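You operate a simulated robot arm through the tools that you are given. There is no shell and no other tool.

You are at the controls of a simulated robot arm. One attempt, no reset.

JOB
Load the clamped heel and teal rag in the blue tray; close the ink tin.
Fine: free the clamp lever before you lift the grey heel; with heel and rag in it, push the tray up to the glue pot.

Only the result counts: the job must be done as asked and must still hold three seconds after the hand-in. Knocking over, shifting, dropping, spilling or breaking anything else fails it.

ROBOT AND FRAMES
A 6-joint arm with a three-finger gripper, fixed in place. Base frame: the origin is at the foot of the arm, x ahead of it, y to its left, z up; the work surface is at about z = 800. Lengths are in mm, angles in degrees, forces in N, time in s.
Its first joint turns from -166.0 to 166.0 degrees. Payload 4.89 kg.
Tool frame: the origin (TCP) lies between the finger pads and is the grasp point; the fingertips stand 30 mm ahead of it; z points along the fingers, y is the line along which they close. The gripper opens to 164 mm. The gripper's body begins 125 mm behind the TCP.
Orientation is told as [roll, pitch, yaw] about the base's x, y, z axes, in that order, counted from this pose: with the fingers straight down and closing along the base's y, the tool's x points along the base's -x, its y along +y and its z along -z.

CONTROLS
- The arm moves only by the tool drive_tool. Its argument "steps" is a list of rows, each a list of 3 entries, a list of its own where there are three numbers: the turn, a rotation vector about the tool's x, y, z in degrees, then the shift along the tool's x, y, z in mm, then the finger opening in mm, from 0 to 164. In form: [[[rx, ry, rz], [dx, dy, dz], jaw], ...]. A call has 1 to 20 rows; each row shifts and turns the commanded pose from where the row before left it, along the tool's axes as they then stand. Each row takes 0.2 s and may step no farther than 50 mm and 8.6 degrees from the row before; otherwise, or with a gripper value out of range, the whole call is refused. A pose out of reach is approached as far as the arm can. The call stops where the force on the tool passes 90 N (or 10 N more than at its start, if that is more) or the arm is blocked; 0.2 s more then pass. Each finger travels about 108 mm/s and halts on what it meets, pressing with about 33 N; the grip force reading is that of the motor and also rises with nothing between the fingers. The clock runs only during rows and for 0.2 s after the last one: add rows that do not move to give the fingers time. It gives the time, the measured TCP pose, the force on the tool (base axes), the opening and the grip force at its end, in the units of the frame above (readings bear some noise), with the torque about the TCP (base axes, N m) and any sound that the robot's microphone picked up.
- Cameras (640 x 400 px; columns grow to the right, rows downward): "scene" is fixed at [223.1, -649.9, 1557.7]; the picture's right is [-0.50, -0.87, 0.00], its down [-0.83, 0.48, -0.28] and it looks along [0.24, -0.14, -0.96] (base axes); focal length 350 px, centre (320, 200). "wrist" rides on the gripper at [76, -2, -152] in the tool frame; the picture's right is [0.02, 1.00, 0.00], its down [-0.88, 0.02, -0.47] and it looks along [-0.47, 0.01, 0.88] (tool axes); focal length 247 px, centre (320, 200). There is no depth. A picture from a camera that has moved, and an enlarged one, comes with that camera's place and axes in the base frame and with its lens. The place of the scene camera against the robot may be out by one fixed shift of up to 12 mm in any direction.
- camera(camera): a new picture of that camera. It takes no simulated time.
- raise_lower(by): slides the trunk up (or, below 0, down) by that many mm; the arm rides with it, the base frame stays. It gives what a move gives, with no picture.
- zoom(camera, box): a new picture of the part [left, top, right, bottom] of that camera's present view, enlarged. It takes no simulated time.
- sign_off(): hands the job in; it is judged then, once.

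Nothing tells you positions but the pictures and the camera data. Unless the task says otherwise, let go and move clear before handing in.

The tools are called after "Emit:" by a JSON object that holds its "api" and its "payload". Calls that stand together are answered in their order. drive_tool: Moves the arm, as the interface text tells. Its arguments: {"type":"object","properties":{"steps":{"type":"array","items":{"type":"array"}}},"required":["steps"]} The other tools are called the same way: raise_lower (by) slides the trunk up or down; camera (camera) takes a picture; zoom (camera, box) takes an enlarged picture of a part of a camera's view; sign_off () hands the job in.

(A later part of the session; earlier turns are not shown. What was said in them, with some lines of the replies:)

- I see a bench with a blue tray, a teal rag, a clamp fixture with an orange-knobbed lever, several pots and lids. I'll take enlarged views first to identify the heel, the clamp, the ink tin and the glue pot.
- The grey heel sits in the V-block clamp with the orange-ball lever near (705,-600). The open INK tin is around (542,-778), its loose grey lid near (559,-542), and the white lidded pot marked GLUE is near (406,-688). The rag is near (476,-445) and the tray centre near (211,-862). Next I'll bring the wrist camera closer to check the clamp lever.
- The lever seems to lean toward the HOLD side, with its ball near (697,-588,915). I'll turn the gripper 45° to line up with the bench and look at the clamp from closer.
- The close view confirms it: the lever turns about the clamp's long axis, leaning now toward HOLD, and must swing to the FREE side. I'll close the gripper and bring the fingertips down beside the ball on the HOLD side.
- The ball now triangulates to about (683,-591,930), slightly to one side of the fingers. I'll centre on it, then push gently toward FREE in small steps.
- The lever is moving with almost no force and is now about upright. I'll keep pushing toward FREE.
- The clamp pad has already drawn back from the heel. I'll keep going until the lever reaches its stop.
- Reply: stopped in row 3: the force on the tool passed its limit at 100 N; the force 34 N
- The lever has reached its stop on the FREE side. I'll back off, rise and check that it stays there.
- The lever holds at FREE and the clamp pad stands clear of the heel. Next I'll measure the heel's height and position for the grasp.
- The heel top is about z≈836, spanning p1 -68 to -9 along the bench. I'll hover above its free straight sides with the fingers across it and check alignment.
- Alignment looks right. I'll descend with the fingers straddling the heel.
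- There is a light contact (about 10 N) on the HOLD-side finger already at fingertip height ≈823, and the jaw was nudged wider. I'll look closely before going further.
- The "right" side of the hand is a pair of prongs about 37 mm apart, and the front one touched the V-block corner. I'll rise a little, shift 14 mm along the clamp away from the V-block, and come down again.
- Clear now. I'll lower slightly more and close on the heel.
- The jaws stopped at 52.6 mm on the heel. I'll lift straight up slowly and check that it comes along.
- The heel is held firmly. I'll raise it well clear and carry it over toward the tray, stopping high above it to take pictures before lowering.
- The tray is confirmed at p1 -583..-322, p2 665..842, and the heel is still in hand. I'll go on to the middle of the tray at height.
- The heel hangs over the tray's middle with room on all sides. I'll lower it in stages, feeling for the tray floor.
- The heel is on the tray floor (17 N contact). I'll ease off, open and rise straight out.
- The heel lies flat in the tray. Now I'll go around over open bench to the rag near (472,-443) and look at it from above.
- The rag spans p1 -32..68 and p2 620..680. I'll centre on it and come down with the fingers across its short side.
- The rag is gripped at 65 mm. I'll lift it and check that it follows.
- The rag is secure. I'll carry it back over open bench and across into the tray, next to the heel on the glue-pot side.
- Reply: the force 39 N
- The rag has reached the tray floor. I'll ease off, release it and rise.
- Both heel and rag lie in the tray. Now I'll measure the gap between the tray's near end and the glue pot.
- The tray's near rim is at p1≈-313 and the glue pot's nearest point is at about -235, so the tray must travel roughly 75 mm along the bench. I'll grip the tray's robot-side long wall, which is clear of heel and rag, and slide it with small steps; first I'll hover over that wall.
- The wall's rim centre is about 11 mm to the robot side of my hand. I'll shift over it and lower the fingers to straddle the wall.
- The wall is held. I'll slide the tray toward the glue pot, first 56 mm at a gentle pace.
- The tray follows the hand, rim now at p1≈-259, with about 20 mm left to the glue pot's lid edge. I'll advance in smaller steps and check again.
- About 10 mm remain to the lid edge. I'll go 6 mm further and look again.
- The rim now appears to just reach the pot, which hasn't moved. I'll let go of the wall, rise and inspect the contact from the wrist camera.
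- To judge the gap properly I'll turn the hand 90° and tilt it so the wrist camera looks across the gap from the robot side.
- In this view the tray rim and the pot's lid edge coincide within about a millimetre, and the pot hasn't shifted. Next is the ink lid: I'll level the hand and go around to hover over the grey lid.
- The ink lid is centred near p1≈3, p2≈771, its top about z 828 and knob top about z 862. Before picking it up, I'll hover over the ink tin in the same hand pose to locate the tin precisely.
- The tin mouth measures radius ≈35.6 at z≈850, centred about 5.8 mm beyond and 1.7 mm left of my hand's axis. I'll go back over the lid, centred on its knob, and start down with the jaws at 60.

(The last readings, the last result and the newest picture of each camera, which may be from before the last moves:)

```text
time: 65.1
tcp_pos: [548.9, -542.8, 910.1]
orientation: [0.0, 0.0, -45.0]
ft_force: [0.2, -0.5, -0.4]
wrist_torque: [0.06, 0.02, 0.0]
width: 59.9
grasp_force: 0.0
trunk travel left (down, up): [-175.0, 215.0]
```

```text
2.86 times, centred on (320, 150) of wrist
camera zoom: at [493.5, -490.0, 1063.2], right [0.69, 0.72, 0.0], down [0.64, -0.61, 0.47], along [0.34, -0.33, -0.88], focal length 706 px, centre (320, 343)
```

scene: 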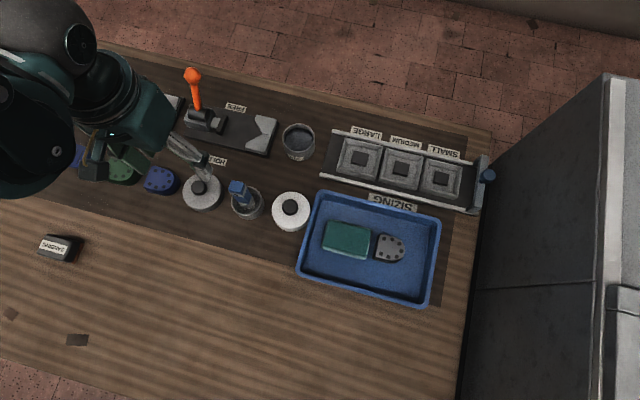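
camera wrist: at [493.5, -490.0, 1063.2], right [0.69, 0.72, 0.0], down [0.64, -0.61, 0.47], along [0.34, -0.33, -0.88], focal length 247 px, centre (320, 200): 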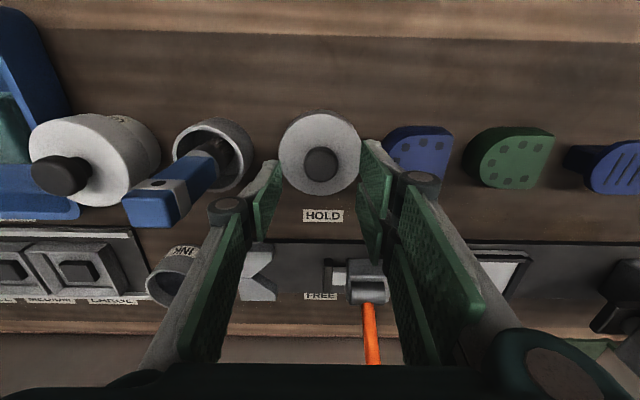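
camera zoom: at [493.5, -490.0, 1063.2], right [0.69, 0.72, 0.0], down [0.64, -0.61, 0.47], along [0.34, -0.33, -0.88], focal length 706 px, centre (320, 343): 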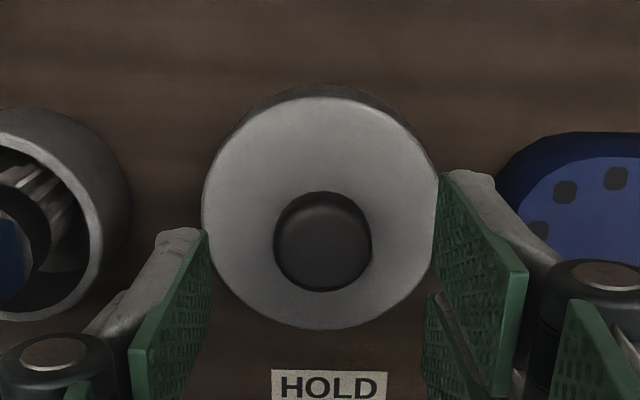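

The knob is centred between the fingers. I'll narrow the jaws and come down around it.

Emit:
{"api": "drive_tool", "payload": {"steps": [[[0, 0, 0], [0, 0, 0], 48], [[0, 0, 0], [0, 0, 18], 48], [[0, 0, 0], [0, 0, 14], 48], [[0, 0, 0], [0, 0, 8], 48], [[0, 0, 0], [0, 0, 4], 48], [[0, 0, 0], [0, 0, 0], 48]]}}

Emit:
{"api": "zoom", "payload": {"camera": "wrist", "box": [230, 80, 410, 220]}}

Emit:
{"api": "zoom", "payload": {"camera": "scene", "box": [140, 120, 300, 240]}}

```text
time: 66.5
tcp_pos: [549.5, -543.1, 866.4]
orientation: [0.0, 0.0, -45.0]
ft_force: [0.3, -1.1, 0.1]
wrist_torque: [-0.04, 0.01, 0.02]
width: 48.3
grasp_force: 0.0
trunk travel left (down, up): [-175.0, 215.0]
```

```text
2.86 times, centred on (320, 150) of wrist
camera zoom: at [493.3, -489.9, 1020.0], right [0.69, 0.72, 0.0], down [0.64, -0.61, 0.47], along [0.34, -0.33, -0.88], focal length 706 px, centre (320, 343)
```

zoom: 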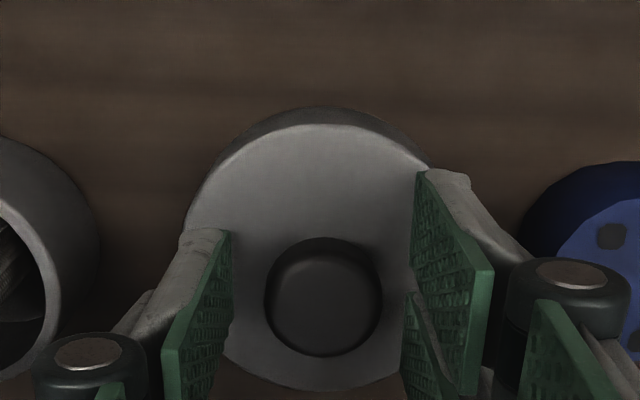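

```text
3.33 times, centred on (220, 180) of scene
camera zoom: at [223.1, -649.9, 1557.7], right [-0.5, -0.87, 0.0], down [-0.83, 0.48, -0.28], along [0.24, -0.14, -0.96], focal length 1167 px, centre (653, 267)
```

zoom: 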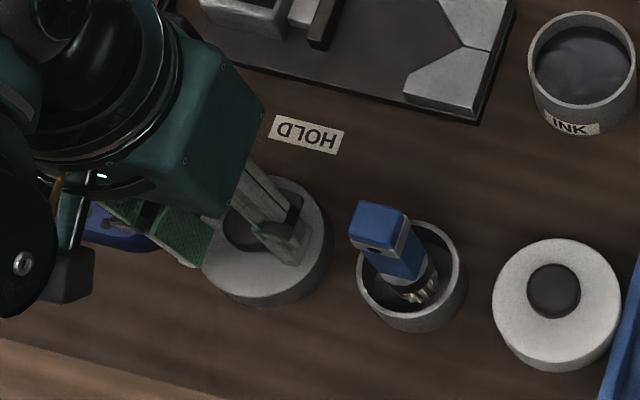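

Emit:
{"api": "drive_tool", "payload": {"steps": [[[0, 0, 0], [0, 0, 3], 48], [[0, 0, 0], [0, 0, 0], 38], [[0, 0, 0], [0, 0, 0], 28], [[0, 0, 0], [0, 0, 0], 20], [[0, 0, 0], [0, 0, 0], 18], [[0, 0, 0], [0, 0, 0], 18]]}}

Emit:
{"api": "zoom", "payload": {"camera": "wrist", "box": [230, 80, 410, 220]}}

```text
time: 67.9
tcp_pos: [548.3, -542.5, 864.3]
orientation: [0.0, 0.0, -45.0]
ft_force: [0.0, 0.3, 0.3]
wrist_torque: [-0.02, 0.02, 0.01]
width: 29.4
grasp_force: 32.4
trunk travel left (down, up): [-175.0, 215.0]
```

```text
2.86 times, centred on (320, 150) of wrist
camera zoom: at [493.5, -489.9, 1017.1], right [0.69, 0.72, 0.0], down [0.64, -0.61, 0.47], along [0.34, -0.33, -0.88], focal length 706 px, centre (320, 343)
```

zoom: 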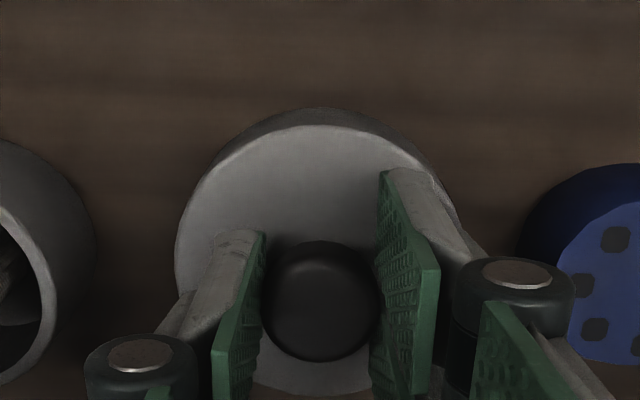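

The knob is gripped at 29.4 mm. I'll lift slowly and check that the lid comes up level.

Emit:
{"api": "drive_tool", "payload": {"steps": [[[0, 0, 0], [0, 0, -4], 18], [[0, 0, 0], [0, 0, -8], 18], [[0, 0, 0], [0, 0, -20], 18], [[0, 0, 0], [0, 0, -30], 18], [[0, 0, 0], [0, 0, -40], 18], [[0, 0, 0], [0, 0, 0], 18]]}}

Emit:
{"api": "camera", "payload": {"camera": "wrist"}}

Emit:
{"api": "zoom", "payload": {"camera": "scene", "box": [120, 100, 320, 240]}}

```text
time: 69.3
tcp_pos: [548.2, -541.8, 966.7]
orientation: [0.0, -0.1, -45.0]
ft_force: [-0.4, 0.2, -0.4]
wrist_torque: [-0.04, -0.04, 0.01]
width: 29.3
grasp_force: 33.2
trunk travel left (down, up): [-175.0, 215.0]
```

```text
taken
camera wrist: at [493.2, -489.2, 1119.1], right [0.69, 0.72, 0.0], down [0.64, -0.61, 0.47], along [0.34, -0.33, -0.88], focal length 247 px, centre (320, 200)
```

wrist: 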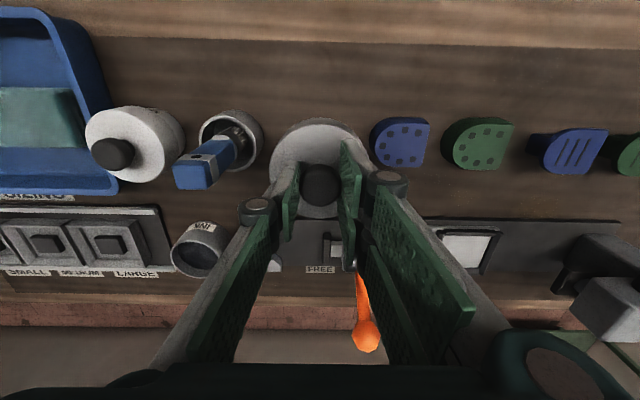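

```text
2.86 times, centred on (220, 170) of scene
camera zoom: at [223.1, -649.9, 1557.7], right [-0.5, -0.87, 0.0], down [-0.83, 0.48, -0.28], along [0.24, -0.14, -0.96], focal length 1000 px, centre (606, 286)
```

zoom: 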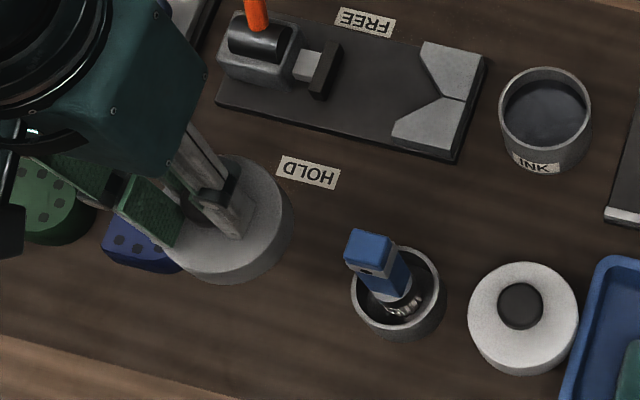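

Emit:
{"api": "zoom", "payload": {"camera": "wrist", "box": [255, 100, 385, 230]}}

```text
3.08 times, centred on (320, 165) of wrist
camera zoom: at [493.2, -489.2, 1119.1], right [0.69, 0.72, 0.0], down [0.64, -0.61, 0.47], along [0.34, -0.33, -0.88], focal length 760 px, centre (320, 308)
```

zoom: 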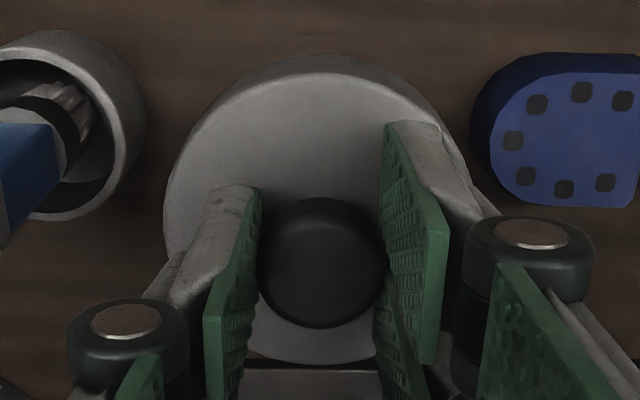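

The lid hangs level and centred. I'll raise a bit more and carry it diagonally over to the ink tin, staying clear of the brush.

Emit:
{"api": "drive_tool", "payload": {"steps": [[[0, 0, 0], [0, 0, -38], 18], [[0, 0, 0], [-33.16, -34.34, 0], 18], [[0, 0, 0], [-33.16, -34.34, 0], 18], [[0, 0, 0], [-33.16, -34.34, 0], 18], [[0, 0, 0], [-33.16, -34.34, 0], 18], [[0, 0, 0], [-33.16, -34.34, 0], 18], [[0, 0, 0], [0, 0, 30], 18], [[0, 0, 0], [0, 0, 25], 18], [[0, 0, 0], [0, 0, 0], 18], [[0, 0, 0], [0, 0, 0], 18]]}}

Emit:
{"api": "camera", "payload": {"camera": "wrist"}}

Emit:
{"api": "zoom", "payload": {"camera": "wrist", "box": [255, 80, 385, 210]}}

Emit:
{"api": "zoom", "payload": {"camera": "scene", "box": [240, 80, 370, 180]}}

```text
time: 71.5
tcp_pos: [543.9, -782.0, 948.9]
orientation: [0.0, 0.0, -45.0]
ft_force: [0.1, -0.2, -1.1]
wrist_torque: [0.05, 0.02, 0.01]
width: 29.6
grasp_force: 32.7
trunk travel left (down, up): [-175.0, 215.0]
```

```text
taken
camera wrist: at [489.4, -728.8, 1102.4], right [0.69, 0.72, 0.0], down [0.64, -0.61, 0.47], along [0.34, -0.33, -0.88], focal length 247 px, centre (320, 200)
```

wrist: 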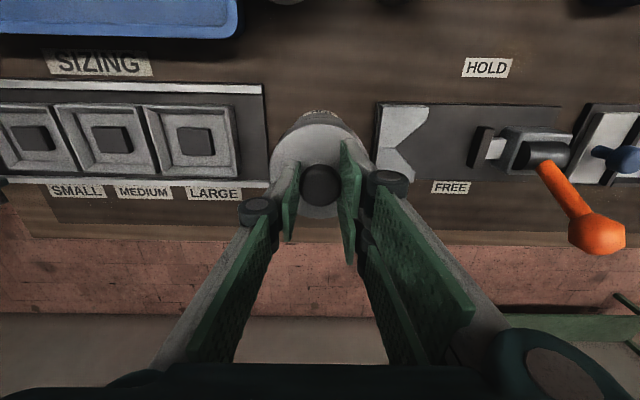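

```text
3.08 times, centred on (320, 145) of wrist
camera zoom: at [489.4, -728.8, 1102.4], right [0.69, 0.72, 0.0], down [0.64, -0.61, 0.47], along [0.34, -0.33, -0.88], focal length 760 px, centre (320, 369)
```

zoom: 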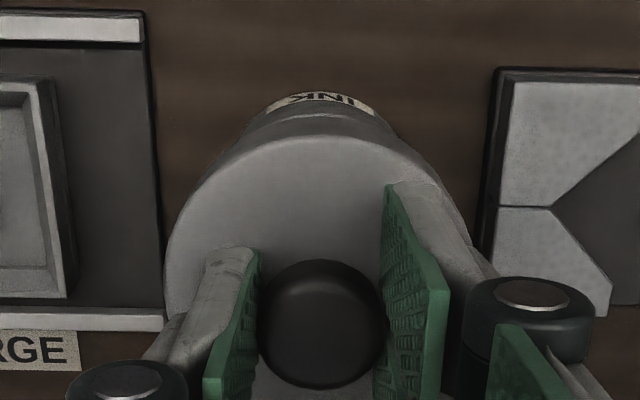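

```text
4.00 times, centred on (305, 130) of scene
camera zoom: at [223.1, -649.9, 1557.7], right [-0.5, -0.87, 0.0], down [-0.83, 0.48, -0.28], along [0.24, -0.14, -0.96], focal length 1400 px, centre (380, 480)
```

zoom: 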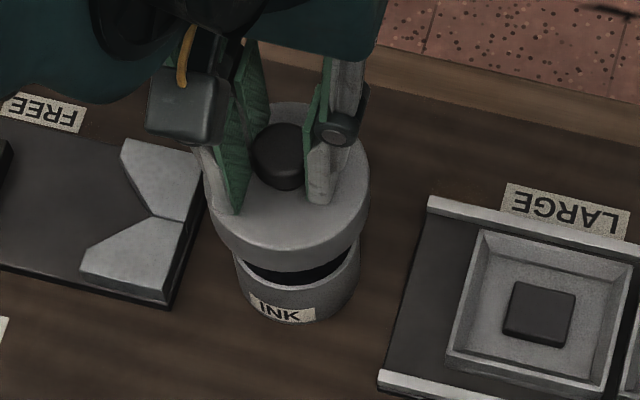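

The lid and tin axes agree to about a millimetre in both views. I'll lower the lid slowly, watching the force.

Emit:
{"api": "drive_tool", "payload": {"steps": [[[0, 0, 0], [0, 0, 15], 18], [[0, 0, 0], [0, 0, 12], 18], [[0, 0, 0], [0, 0, 3], 18], [[0, 0, 0], [0, 0, 2], 18], [[0, 0, 0], [0, 0, 2], 18], [[0, 0, 0], [0, 0, 0], 18]]}}

Emit:
{"api": "zoom", "payload": {"camera": "scene", "box": [240, 80, 370, 180]}}

Emit:
{"api": "zoom", "payload": {"camera": "wrist", "box": [255, 80, 385, 210]}}

```text
time: 72.9
tcp_pos: [544.3, -781.0, 914.6]
orientation: [0.0, 0.0, -45.0]
ft_force: [-0.1, -0.1, -0.3]
wrist_torque: [-0.03, 0.01, -0.07]
width: 29.5
grasp_force: 32.4
trunk travel left (down, up): [-175.0, 215.0]
```

```text
4.00 times, centred on (305, 130) of scene
camera zoom: at [223.1, -649.9, 1557.7], right [-0.5, -0.87, 0.0], down [-0.83, 0.48, -0.28], along [0.24, -0.14, -0.96], focal length 1400 px, centre (380, 480)
```

zoom: 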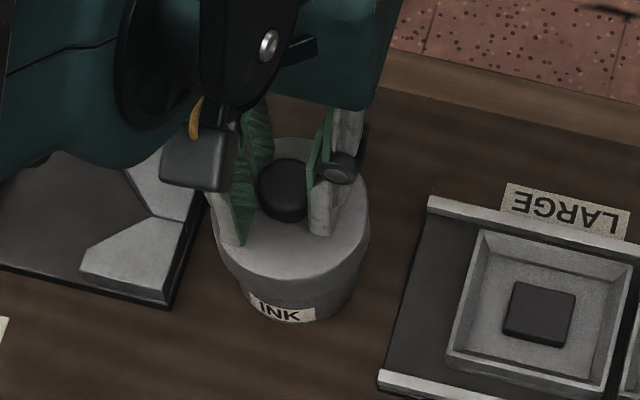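

```text
3.08 times, centred on (320, 145) of wrist
camera zoom: at [489.0, -728.3, 1068.1], right [0.69, 0.72, 0.0], down [0.64, -0.61, 0.47], along [0.34, -0.33, -0.88], focal length 760 px, centre (320, 369)
```

zoom: 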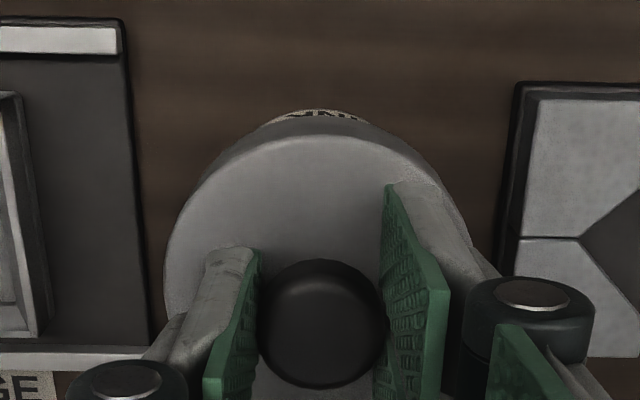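

Emit:
{"api": "drive_tool", "payload": {"steps": [[[0, 0, 0], [0, 0, 2], 18], [[0, 0, 0], [0, 0, 2], 18], [[0, 0, 0], [0, 0, 2], 18], [[0, 0, 0], [0, 0, 0], 18]]}}

```text
time: 73.9
tcp_pos: [544.5, -781.7, 908.4]
orientation: [0.0, 0.0, -45.2]
ft_force: [0.2, 1.1, -0.2]
wrist_torque: [0.03, -0.01, 0.0]
width: 29.5
grasp_force: 33.4
trunk travel left (down, up): [-175.0, 215.0]
```

Emit:
{"api": "drive_tool", "payload": {"steps": [[[0, 0, 0], [0, 0, 2], 18], [[0, 0, 0], [0, 0, 2], 18], [[0, 0, 0], [0, 0, 2], 18], [[0, 0, 0], [0, 0, 0], 18]]}}

```text
time: 74.9
tcp_pos: [544.8, -782.4, 902.9]
orientation: [0.0, 0.0, -45.0]
ft_force: [0.0, -1.2, -0.3]
wrist_torque: [0.02, 0.01, -0.02]
width: 29.4
grasp_force: 33.4
trunk travel left (down, up): [-175.0, 215.0]
```

The skirt is passing over the tin rim without contact. I'll continue down until it seats.

Emit:
{"api": "drive_tool", "payload": {"steps": [[[0, 0, 0], [0, 0, 2], 18], [[0, 0, 0], [0, 0, 2], 18], [[0, 0, 0], [0, 0, 1.5], 18], [[0, 0, 0], [0, 0, 0], 18]]}}

```text
time: 75.9
tcp_pos: [544.9, -780.9, 897.7]
orientation: [0.0, 0.0, -45.0]
ft_force: [-1.0, -0.6, -0.5]
wrist_torque: [0.02, 0.02, 0.02]
width: 29.6
grasp_force: 33.3
trunk travel left (down, up): [-175.0, 215.0]
```

Emit:
{"api": "drive_tool", "payload": {"steps": [[[0, 0, 0], [0, 0, 1.5], 18], [[0, 0, 0], [0, 0, 1.5], 18], [[0, 0, 0], [0, 0, 0], 18]]}}

Emit:
{"api": "zoom", "payload": {"camera": "scene", "box": [240, 80, 370, 180]}}

```text
time: 76.7
tcp_pos: [543.3, -781.6, 894.2]
orientation: [0.1, 0.0, -45.0]
ft_force: [-0.2, -0.1, 0.1]
wrist_torque: [-0.01, 0.02, -0.02]
width: 29.3
grasp_force: 33.1
trunk travel left (down, up): [-175.0, 215.0]
```

```text
4.00 times, centred on (305, 130) of scene
camera zoom: at [223.1, -649.9, 1557.7], right [-0.5, -0.87, 0.0], down [-0.83, 0.48, -0.28], along [0.24, -0.14, -0.96], focal length 1400 px, centre (380, 480)
```

zoom: 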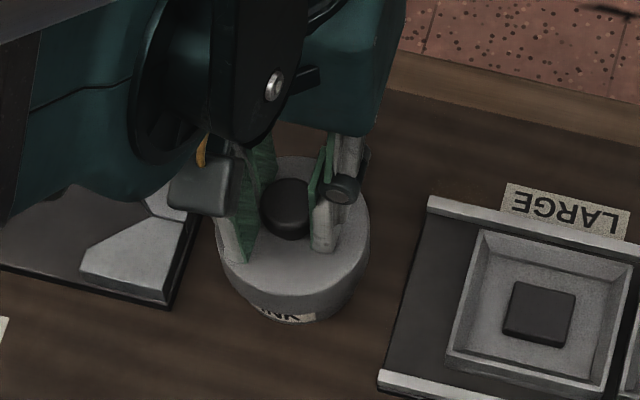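

Emit:
{"api": "drive_tool", "payload": {"steps": [[[0, 0, 0], [0, 0, 1.5], 18], [[0, 0, 0], [0, 0, 1.5], 18], [[0, 0, 0], [0, 0, 0], 18]]}}

```text
time: 77.5
tcp_pos: [544.2, -781.0, 891.9]
orientation: [0.0, 0.0, -45.0]
ft_force: [-1.2, -0.3, -0.2]
wrist_torque: [-0.01, -0.02, 0.02]
width: 29.5
grasp_force: 33.4
trunk travel left (down, up): [-175.0, 215.0]
```

Emit:
{"api": "drive_tool", "payload": {"steps": [[[0, 0, 0], [0, 0, 1.5], 18], [[0, 0, 0], [0, 0, 1.5], 18], [[0, 0, 0], [0, 0, 0], 18]]}}

```text
time: 78.3
tcp_pos: [544.3, -781.5, 890.0]
orientation: [0.0, -0.1, -45.1]
ft_force: [2.4, -6.2, 22.4]
wrist_torque: [-0.2, -0.12, -0.01]
width: 29.3
grasp_force: 32.6
trunk travel left (down, up): [-175.0, 215.0]
```

Contact of 22 N, evenly centred: the lid has seated on the tin. I'll ease off, open and rise.

Emit:
{"api": "drive_tool", "payload": {"steps": [[[0, 0, 0], [0, 0, -0.8], 18], [[0, 0, 0], [0, 0, 0], 34], [[0, 0, 0], [0, 0, 0], 50], [[0, 0, 0], [0, 0, 0], 50], [[0, 0, 0], [0, 0, -15], 50], [[0, 0, 0], [0, 0, -30], 50], [[0, 0, 0], [0, 0, -40], 50], [[0, 0, 0], [0, 0, -30], 60], [[0, 0, 0], [0, 0, 0], 80]]}}

Emit:
{"api": "camera", "payload": {"camera": "wrist"}}

Emit:
{"api": "zoom", "payload": {"camera": "wrist", "box": [265, 70, 385, 190]}}

Emit:
{"api": "zoom", "payload": {"camera": "scene", "box": [240, 80, 370, 180]}}

```text
time: 80.3
tcp_pos: [544.4, -782.3, 1004.6]
orientation: [0.1, -0.1, -45.0]
ft_force: [-0.8, 0.4, -0.1]
wrist_torque: [-0.04, -0.05, 0.0]
width: 80.1
grasp_force: 0.0
trunk travel left (down, up): [-175.0, 215.0]
```

```text
taken
camera wrist: at [488.9, -729.0, 1157.9], right [0.69, 0.72, 0.0], down [0.64, -0.61, 0.47], along [0.34, -0.33, -0.88], focal length 247 px, centre (320, 200)
```

wrist: 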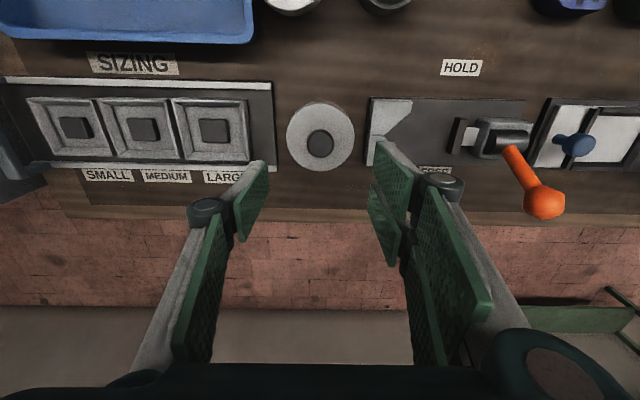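

```text
3.33 times, centred on (325, 130) of wrist
camera zoom: at [488.9, -729.0, 1157.9], right [0.69, 0.72, 0.0], down [0.64, -0.61, 0.47], along [0.34, -0.33, -0.88], focal length 823 px, centre (303, 433)
```

zoom: 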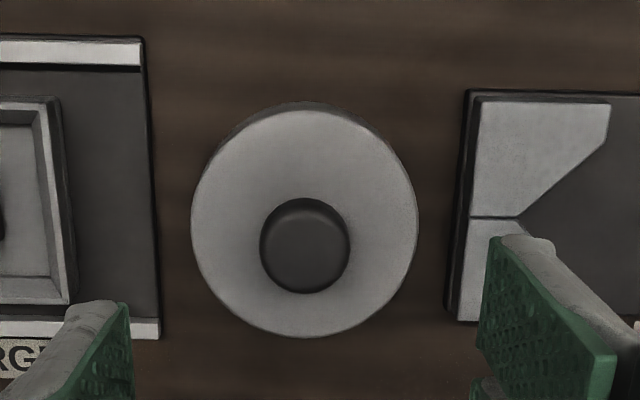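

```text
4.00 times, centred on (305, 130) of scene
camera zoom: at [223.1, -649.9, 1557.7], right [-0.5, -0.87, 0.0], down [-0.83, 0.48, -0.28], along [0.24, -0.14, -0.96], focal length 1400 px, centre (380, 480)
```

zoom: 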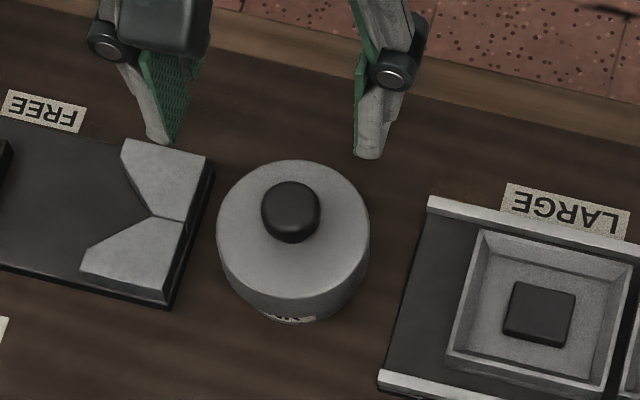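

The tin is closed with the lid sitting level. Now I'll recheck the tray against the glue pot and the overall scene.

Emit:
{"api": "zoom", "payload": {"camera": "scene", "box": [270, 180, 350, 230]}}

Emit:
{"api": "camera", "payload": {"camera": "scene"}}

```text
8.00 times, centred on (310, 205) of scene
camera zoom: at [223.1, -649.9, 1557.7], right [-0.5, -0.87, 0.0], down [-0.83, 0.48, -0.28], along [0.24, -0.14, -0.96], focal length 2800 px, centre (400, 160)
```

zoom: 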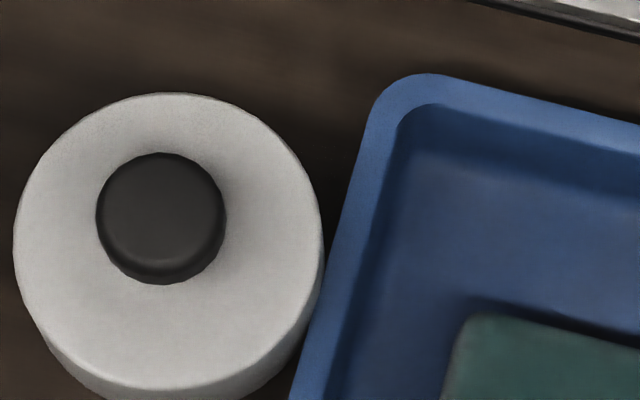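

```text
taken
```

scene: 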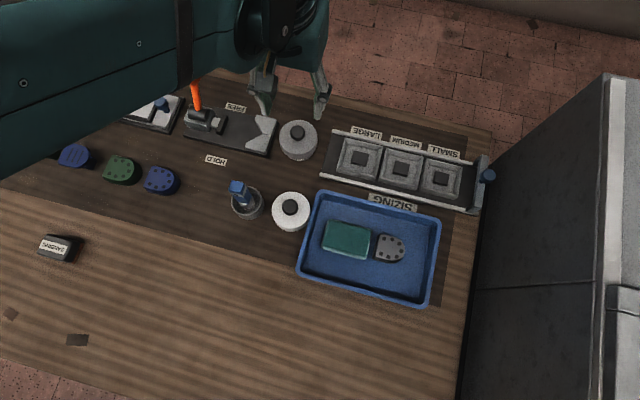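

Emit:
{"api": "drive_tool", "payload": {"steps": [[[0, 0, 0], [45, -14, 0], 100], [[0, 0, 0], [45, -14, 0], 120], [[0, 0, 0], [45, -14, 0], 120], [[0, 0, 0], [45, -14, 0], 120], [[0, 0, 0], [45, -14, 0], 120], [[0, 0, 0], [0, 0, 35], 120], [[0, 0, 0], [0, 0, 0], 120]]}}

Emit:
{"api": "camera", "payload": {"camera": "wrist"}}

Emit:
{"api": "zoom", "payload": {"camera": "wrist", "box": [280, 130, 400, 240]}}

```text
time: 81.9
tcp_pos: [335.3, -670.4, 969.7]
orientation: [-0.1, 0.0, -45.0]
ft_force: [-0.2, 0.1, 0.1]
wrist_torque: [-0.05, -0.05, 0.0]
width: 120.0
grasp_force: 0.1
trunk travel left (down, up): [-175.0, 215.0]
```

```text
taken
camera wrist: at [280.2, -617.8, 1122.5], right [0.69, 0.72, 0.0], down [0.64, -0.61, 0.47], along [0.34, -0.33, -0.88], focal length 247 px, centre (320, 200)
```

wrist: 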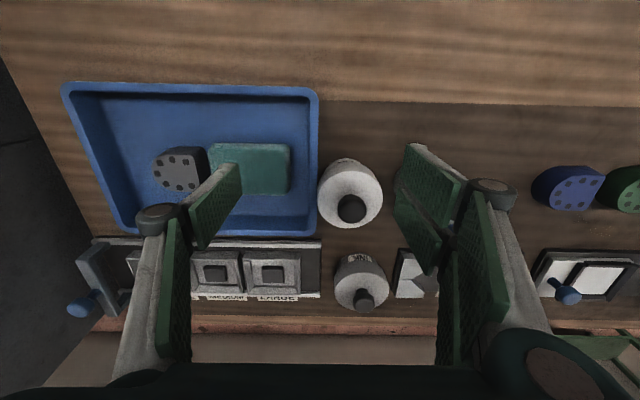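

```text
3.64 times, centred on (340, 185) of wrist
camera zoom: at [280.2, -617.8, 1122.5], right [0.69, 0.72, 0.0], down [0.64, -0.61, 0.47], along [0.34, -0.33, -0.88], focal length 898 px, centre (247, 254)
```

zoom: 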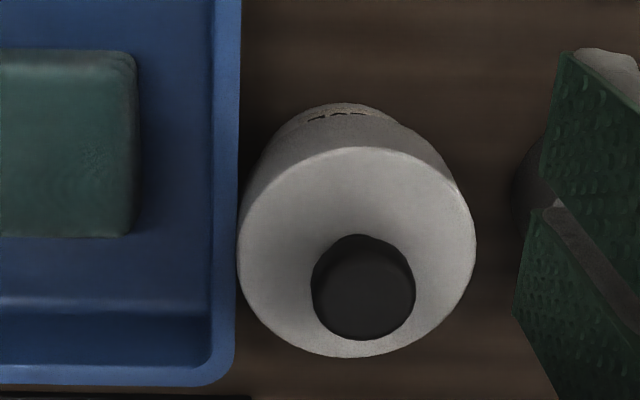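

Tray rim and glue-pot lid edge line up within about half a millimetre, the pot is unmoved, heel and rag are in the tray, and the ink tin is capped. I'll retreat clear and take a last look.

Emit:
{"api": "drive_tool", "payload": {"steps": [[[0, 0, 0], [0, 0, -40], 120], [[0, 0, 0], [30, 0, -30], 120], [[0, 0, 0], [45, 0, 0], 120], [[0, 0, 0], [45, 0, 0], 120], [[0, 0, 0], [0, 0, 0], 120]]}}

Emit:
{"api": "camera", "payload": {"camera": "scene"}}

Emit:
{"api": "camera", "payload": {"camera": "wrist"}}

Emit:
{"api": "zoom", "payload": {"camera": "scene", "box": [160, 60, 340, 172]}}

```text
time: 83.1
tcp_pos: [249.1, -587.6, 1039.5]
orientation: [0.0, -0.1, -45.0]
ft_force: [0.1, 0.6, -0.2]
wrist_torque: [-0.07, 0.03, -0.02]
width: 120.4
grasp_force: 0.0
trunk travel left (down, up): [-175.0, 215.0]
```

```text
taken
```

scene: 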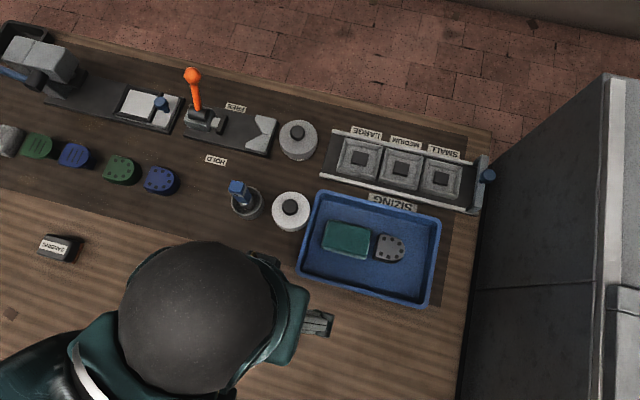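

```text
taken
camera wrist: at [194.8, -533.8, 1192.8], right [0.69, 0.72, 0.0], down [0.64, -0.61, 0.47], along [0.34, -0.33, -0.88], focal length 247 px, centre (320, 200)
```

wrist: 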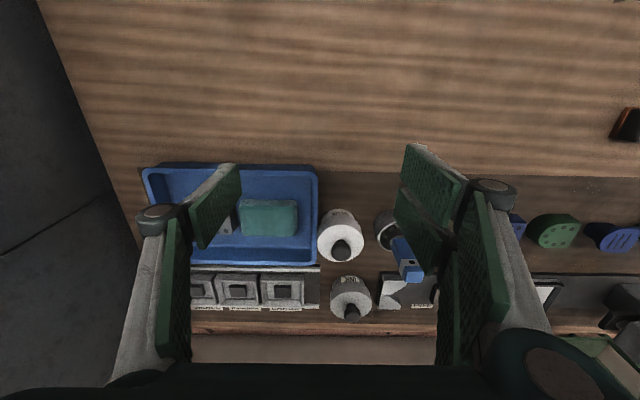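

```text
3.56 times, centred on (250, 116) of scene
camera zoom: at [223.1, -649.9, 1557.7], right [-0.5, -0.87, 0.0], down [-0.83, 0.48, -0.28], along [0.24, -0.14, -0.96], focal length 1245 px, centre (569, 499)
```

zoom: 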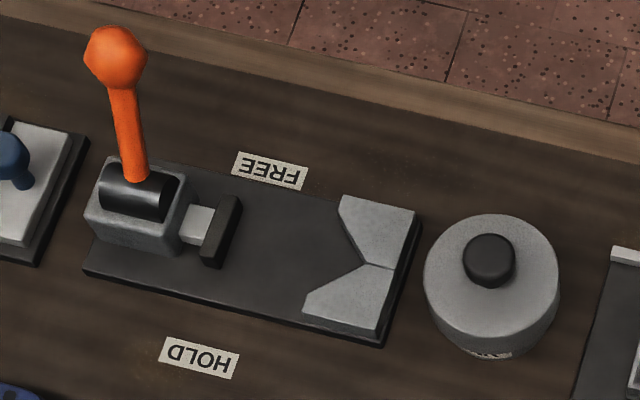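

Everything looks as asked: the lever is at FREE, the grey heel and teal rag are in the tray, the tray is up against the glue pot, the ink tin has its lid on, and nothing else has moved. The hand is clear, so I'm handing in.

Emit:
{"api": "sign_off", "payload": {}}

```text
The job is handed in.
```

I've handed the job in. In the last pictures before hand-in, everything was as you asked:

- **Clamp:** I pushed the lever over to its FREE stop before lifting the heel, and it was still at FREE at the end.
- **Tray contents:** the grey heel and the teal rag both lie flat in the blue tray.
- **Tray position:** I slid the tray about 75 mm along the bench. Its rim now lines up with the edge of the glue pot's lid to within about half a millimetre. The lid is wider than the pot, so the pot's body stands about 7 mm from the rim. The pot did not move.
- **Ink tin:** its lid is on and sits level.

While I was reaching for the heel, one finger touched the clamp's V-block lightly, at about 10 N. I saw no movement from that, and nothing else looked shifted in the final pictures. The gripper was open and clear when I handed in.
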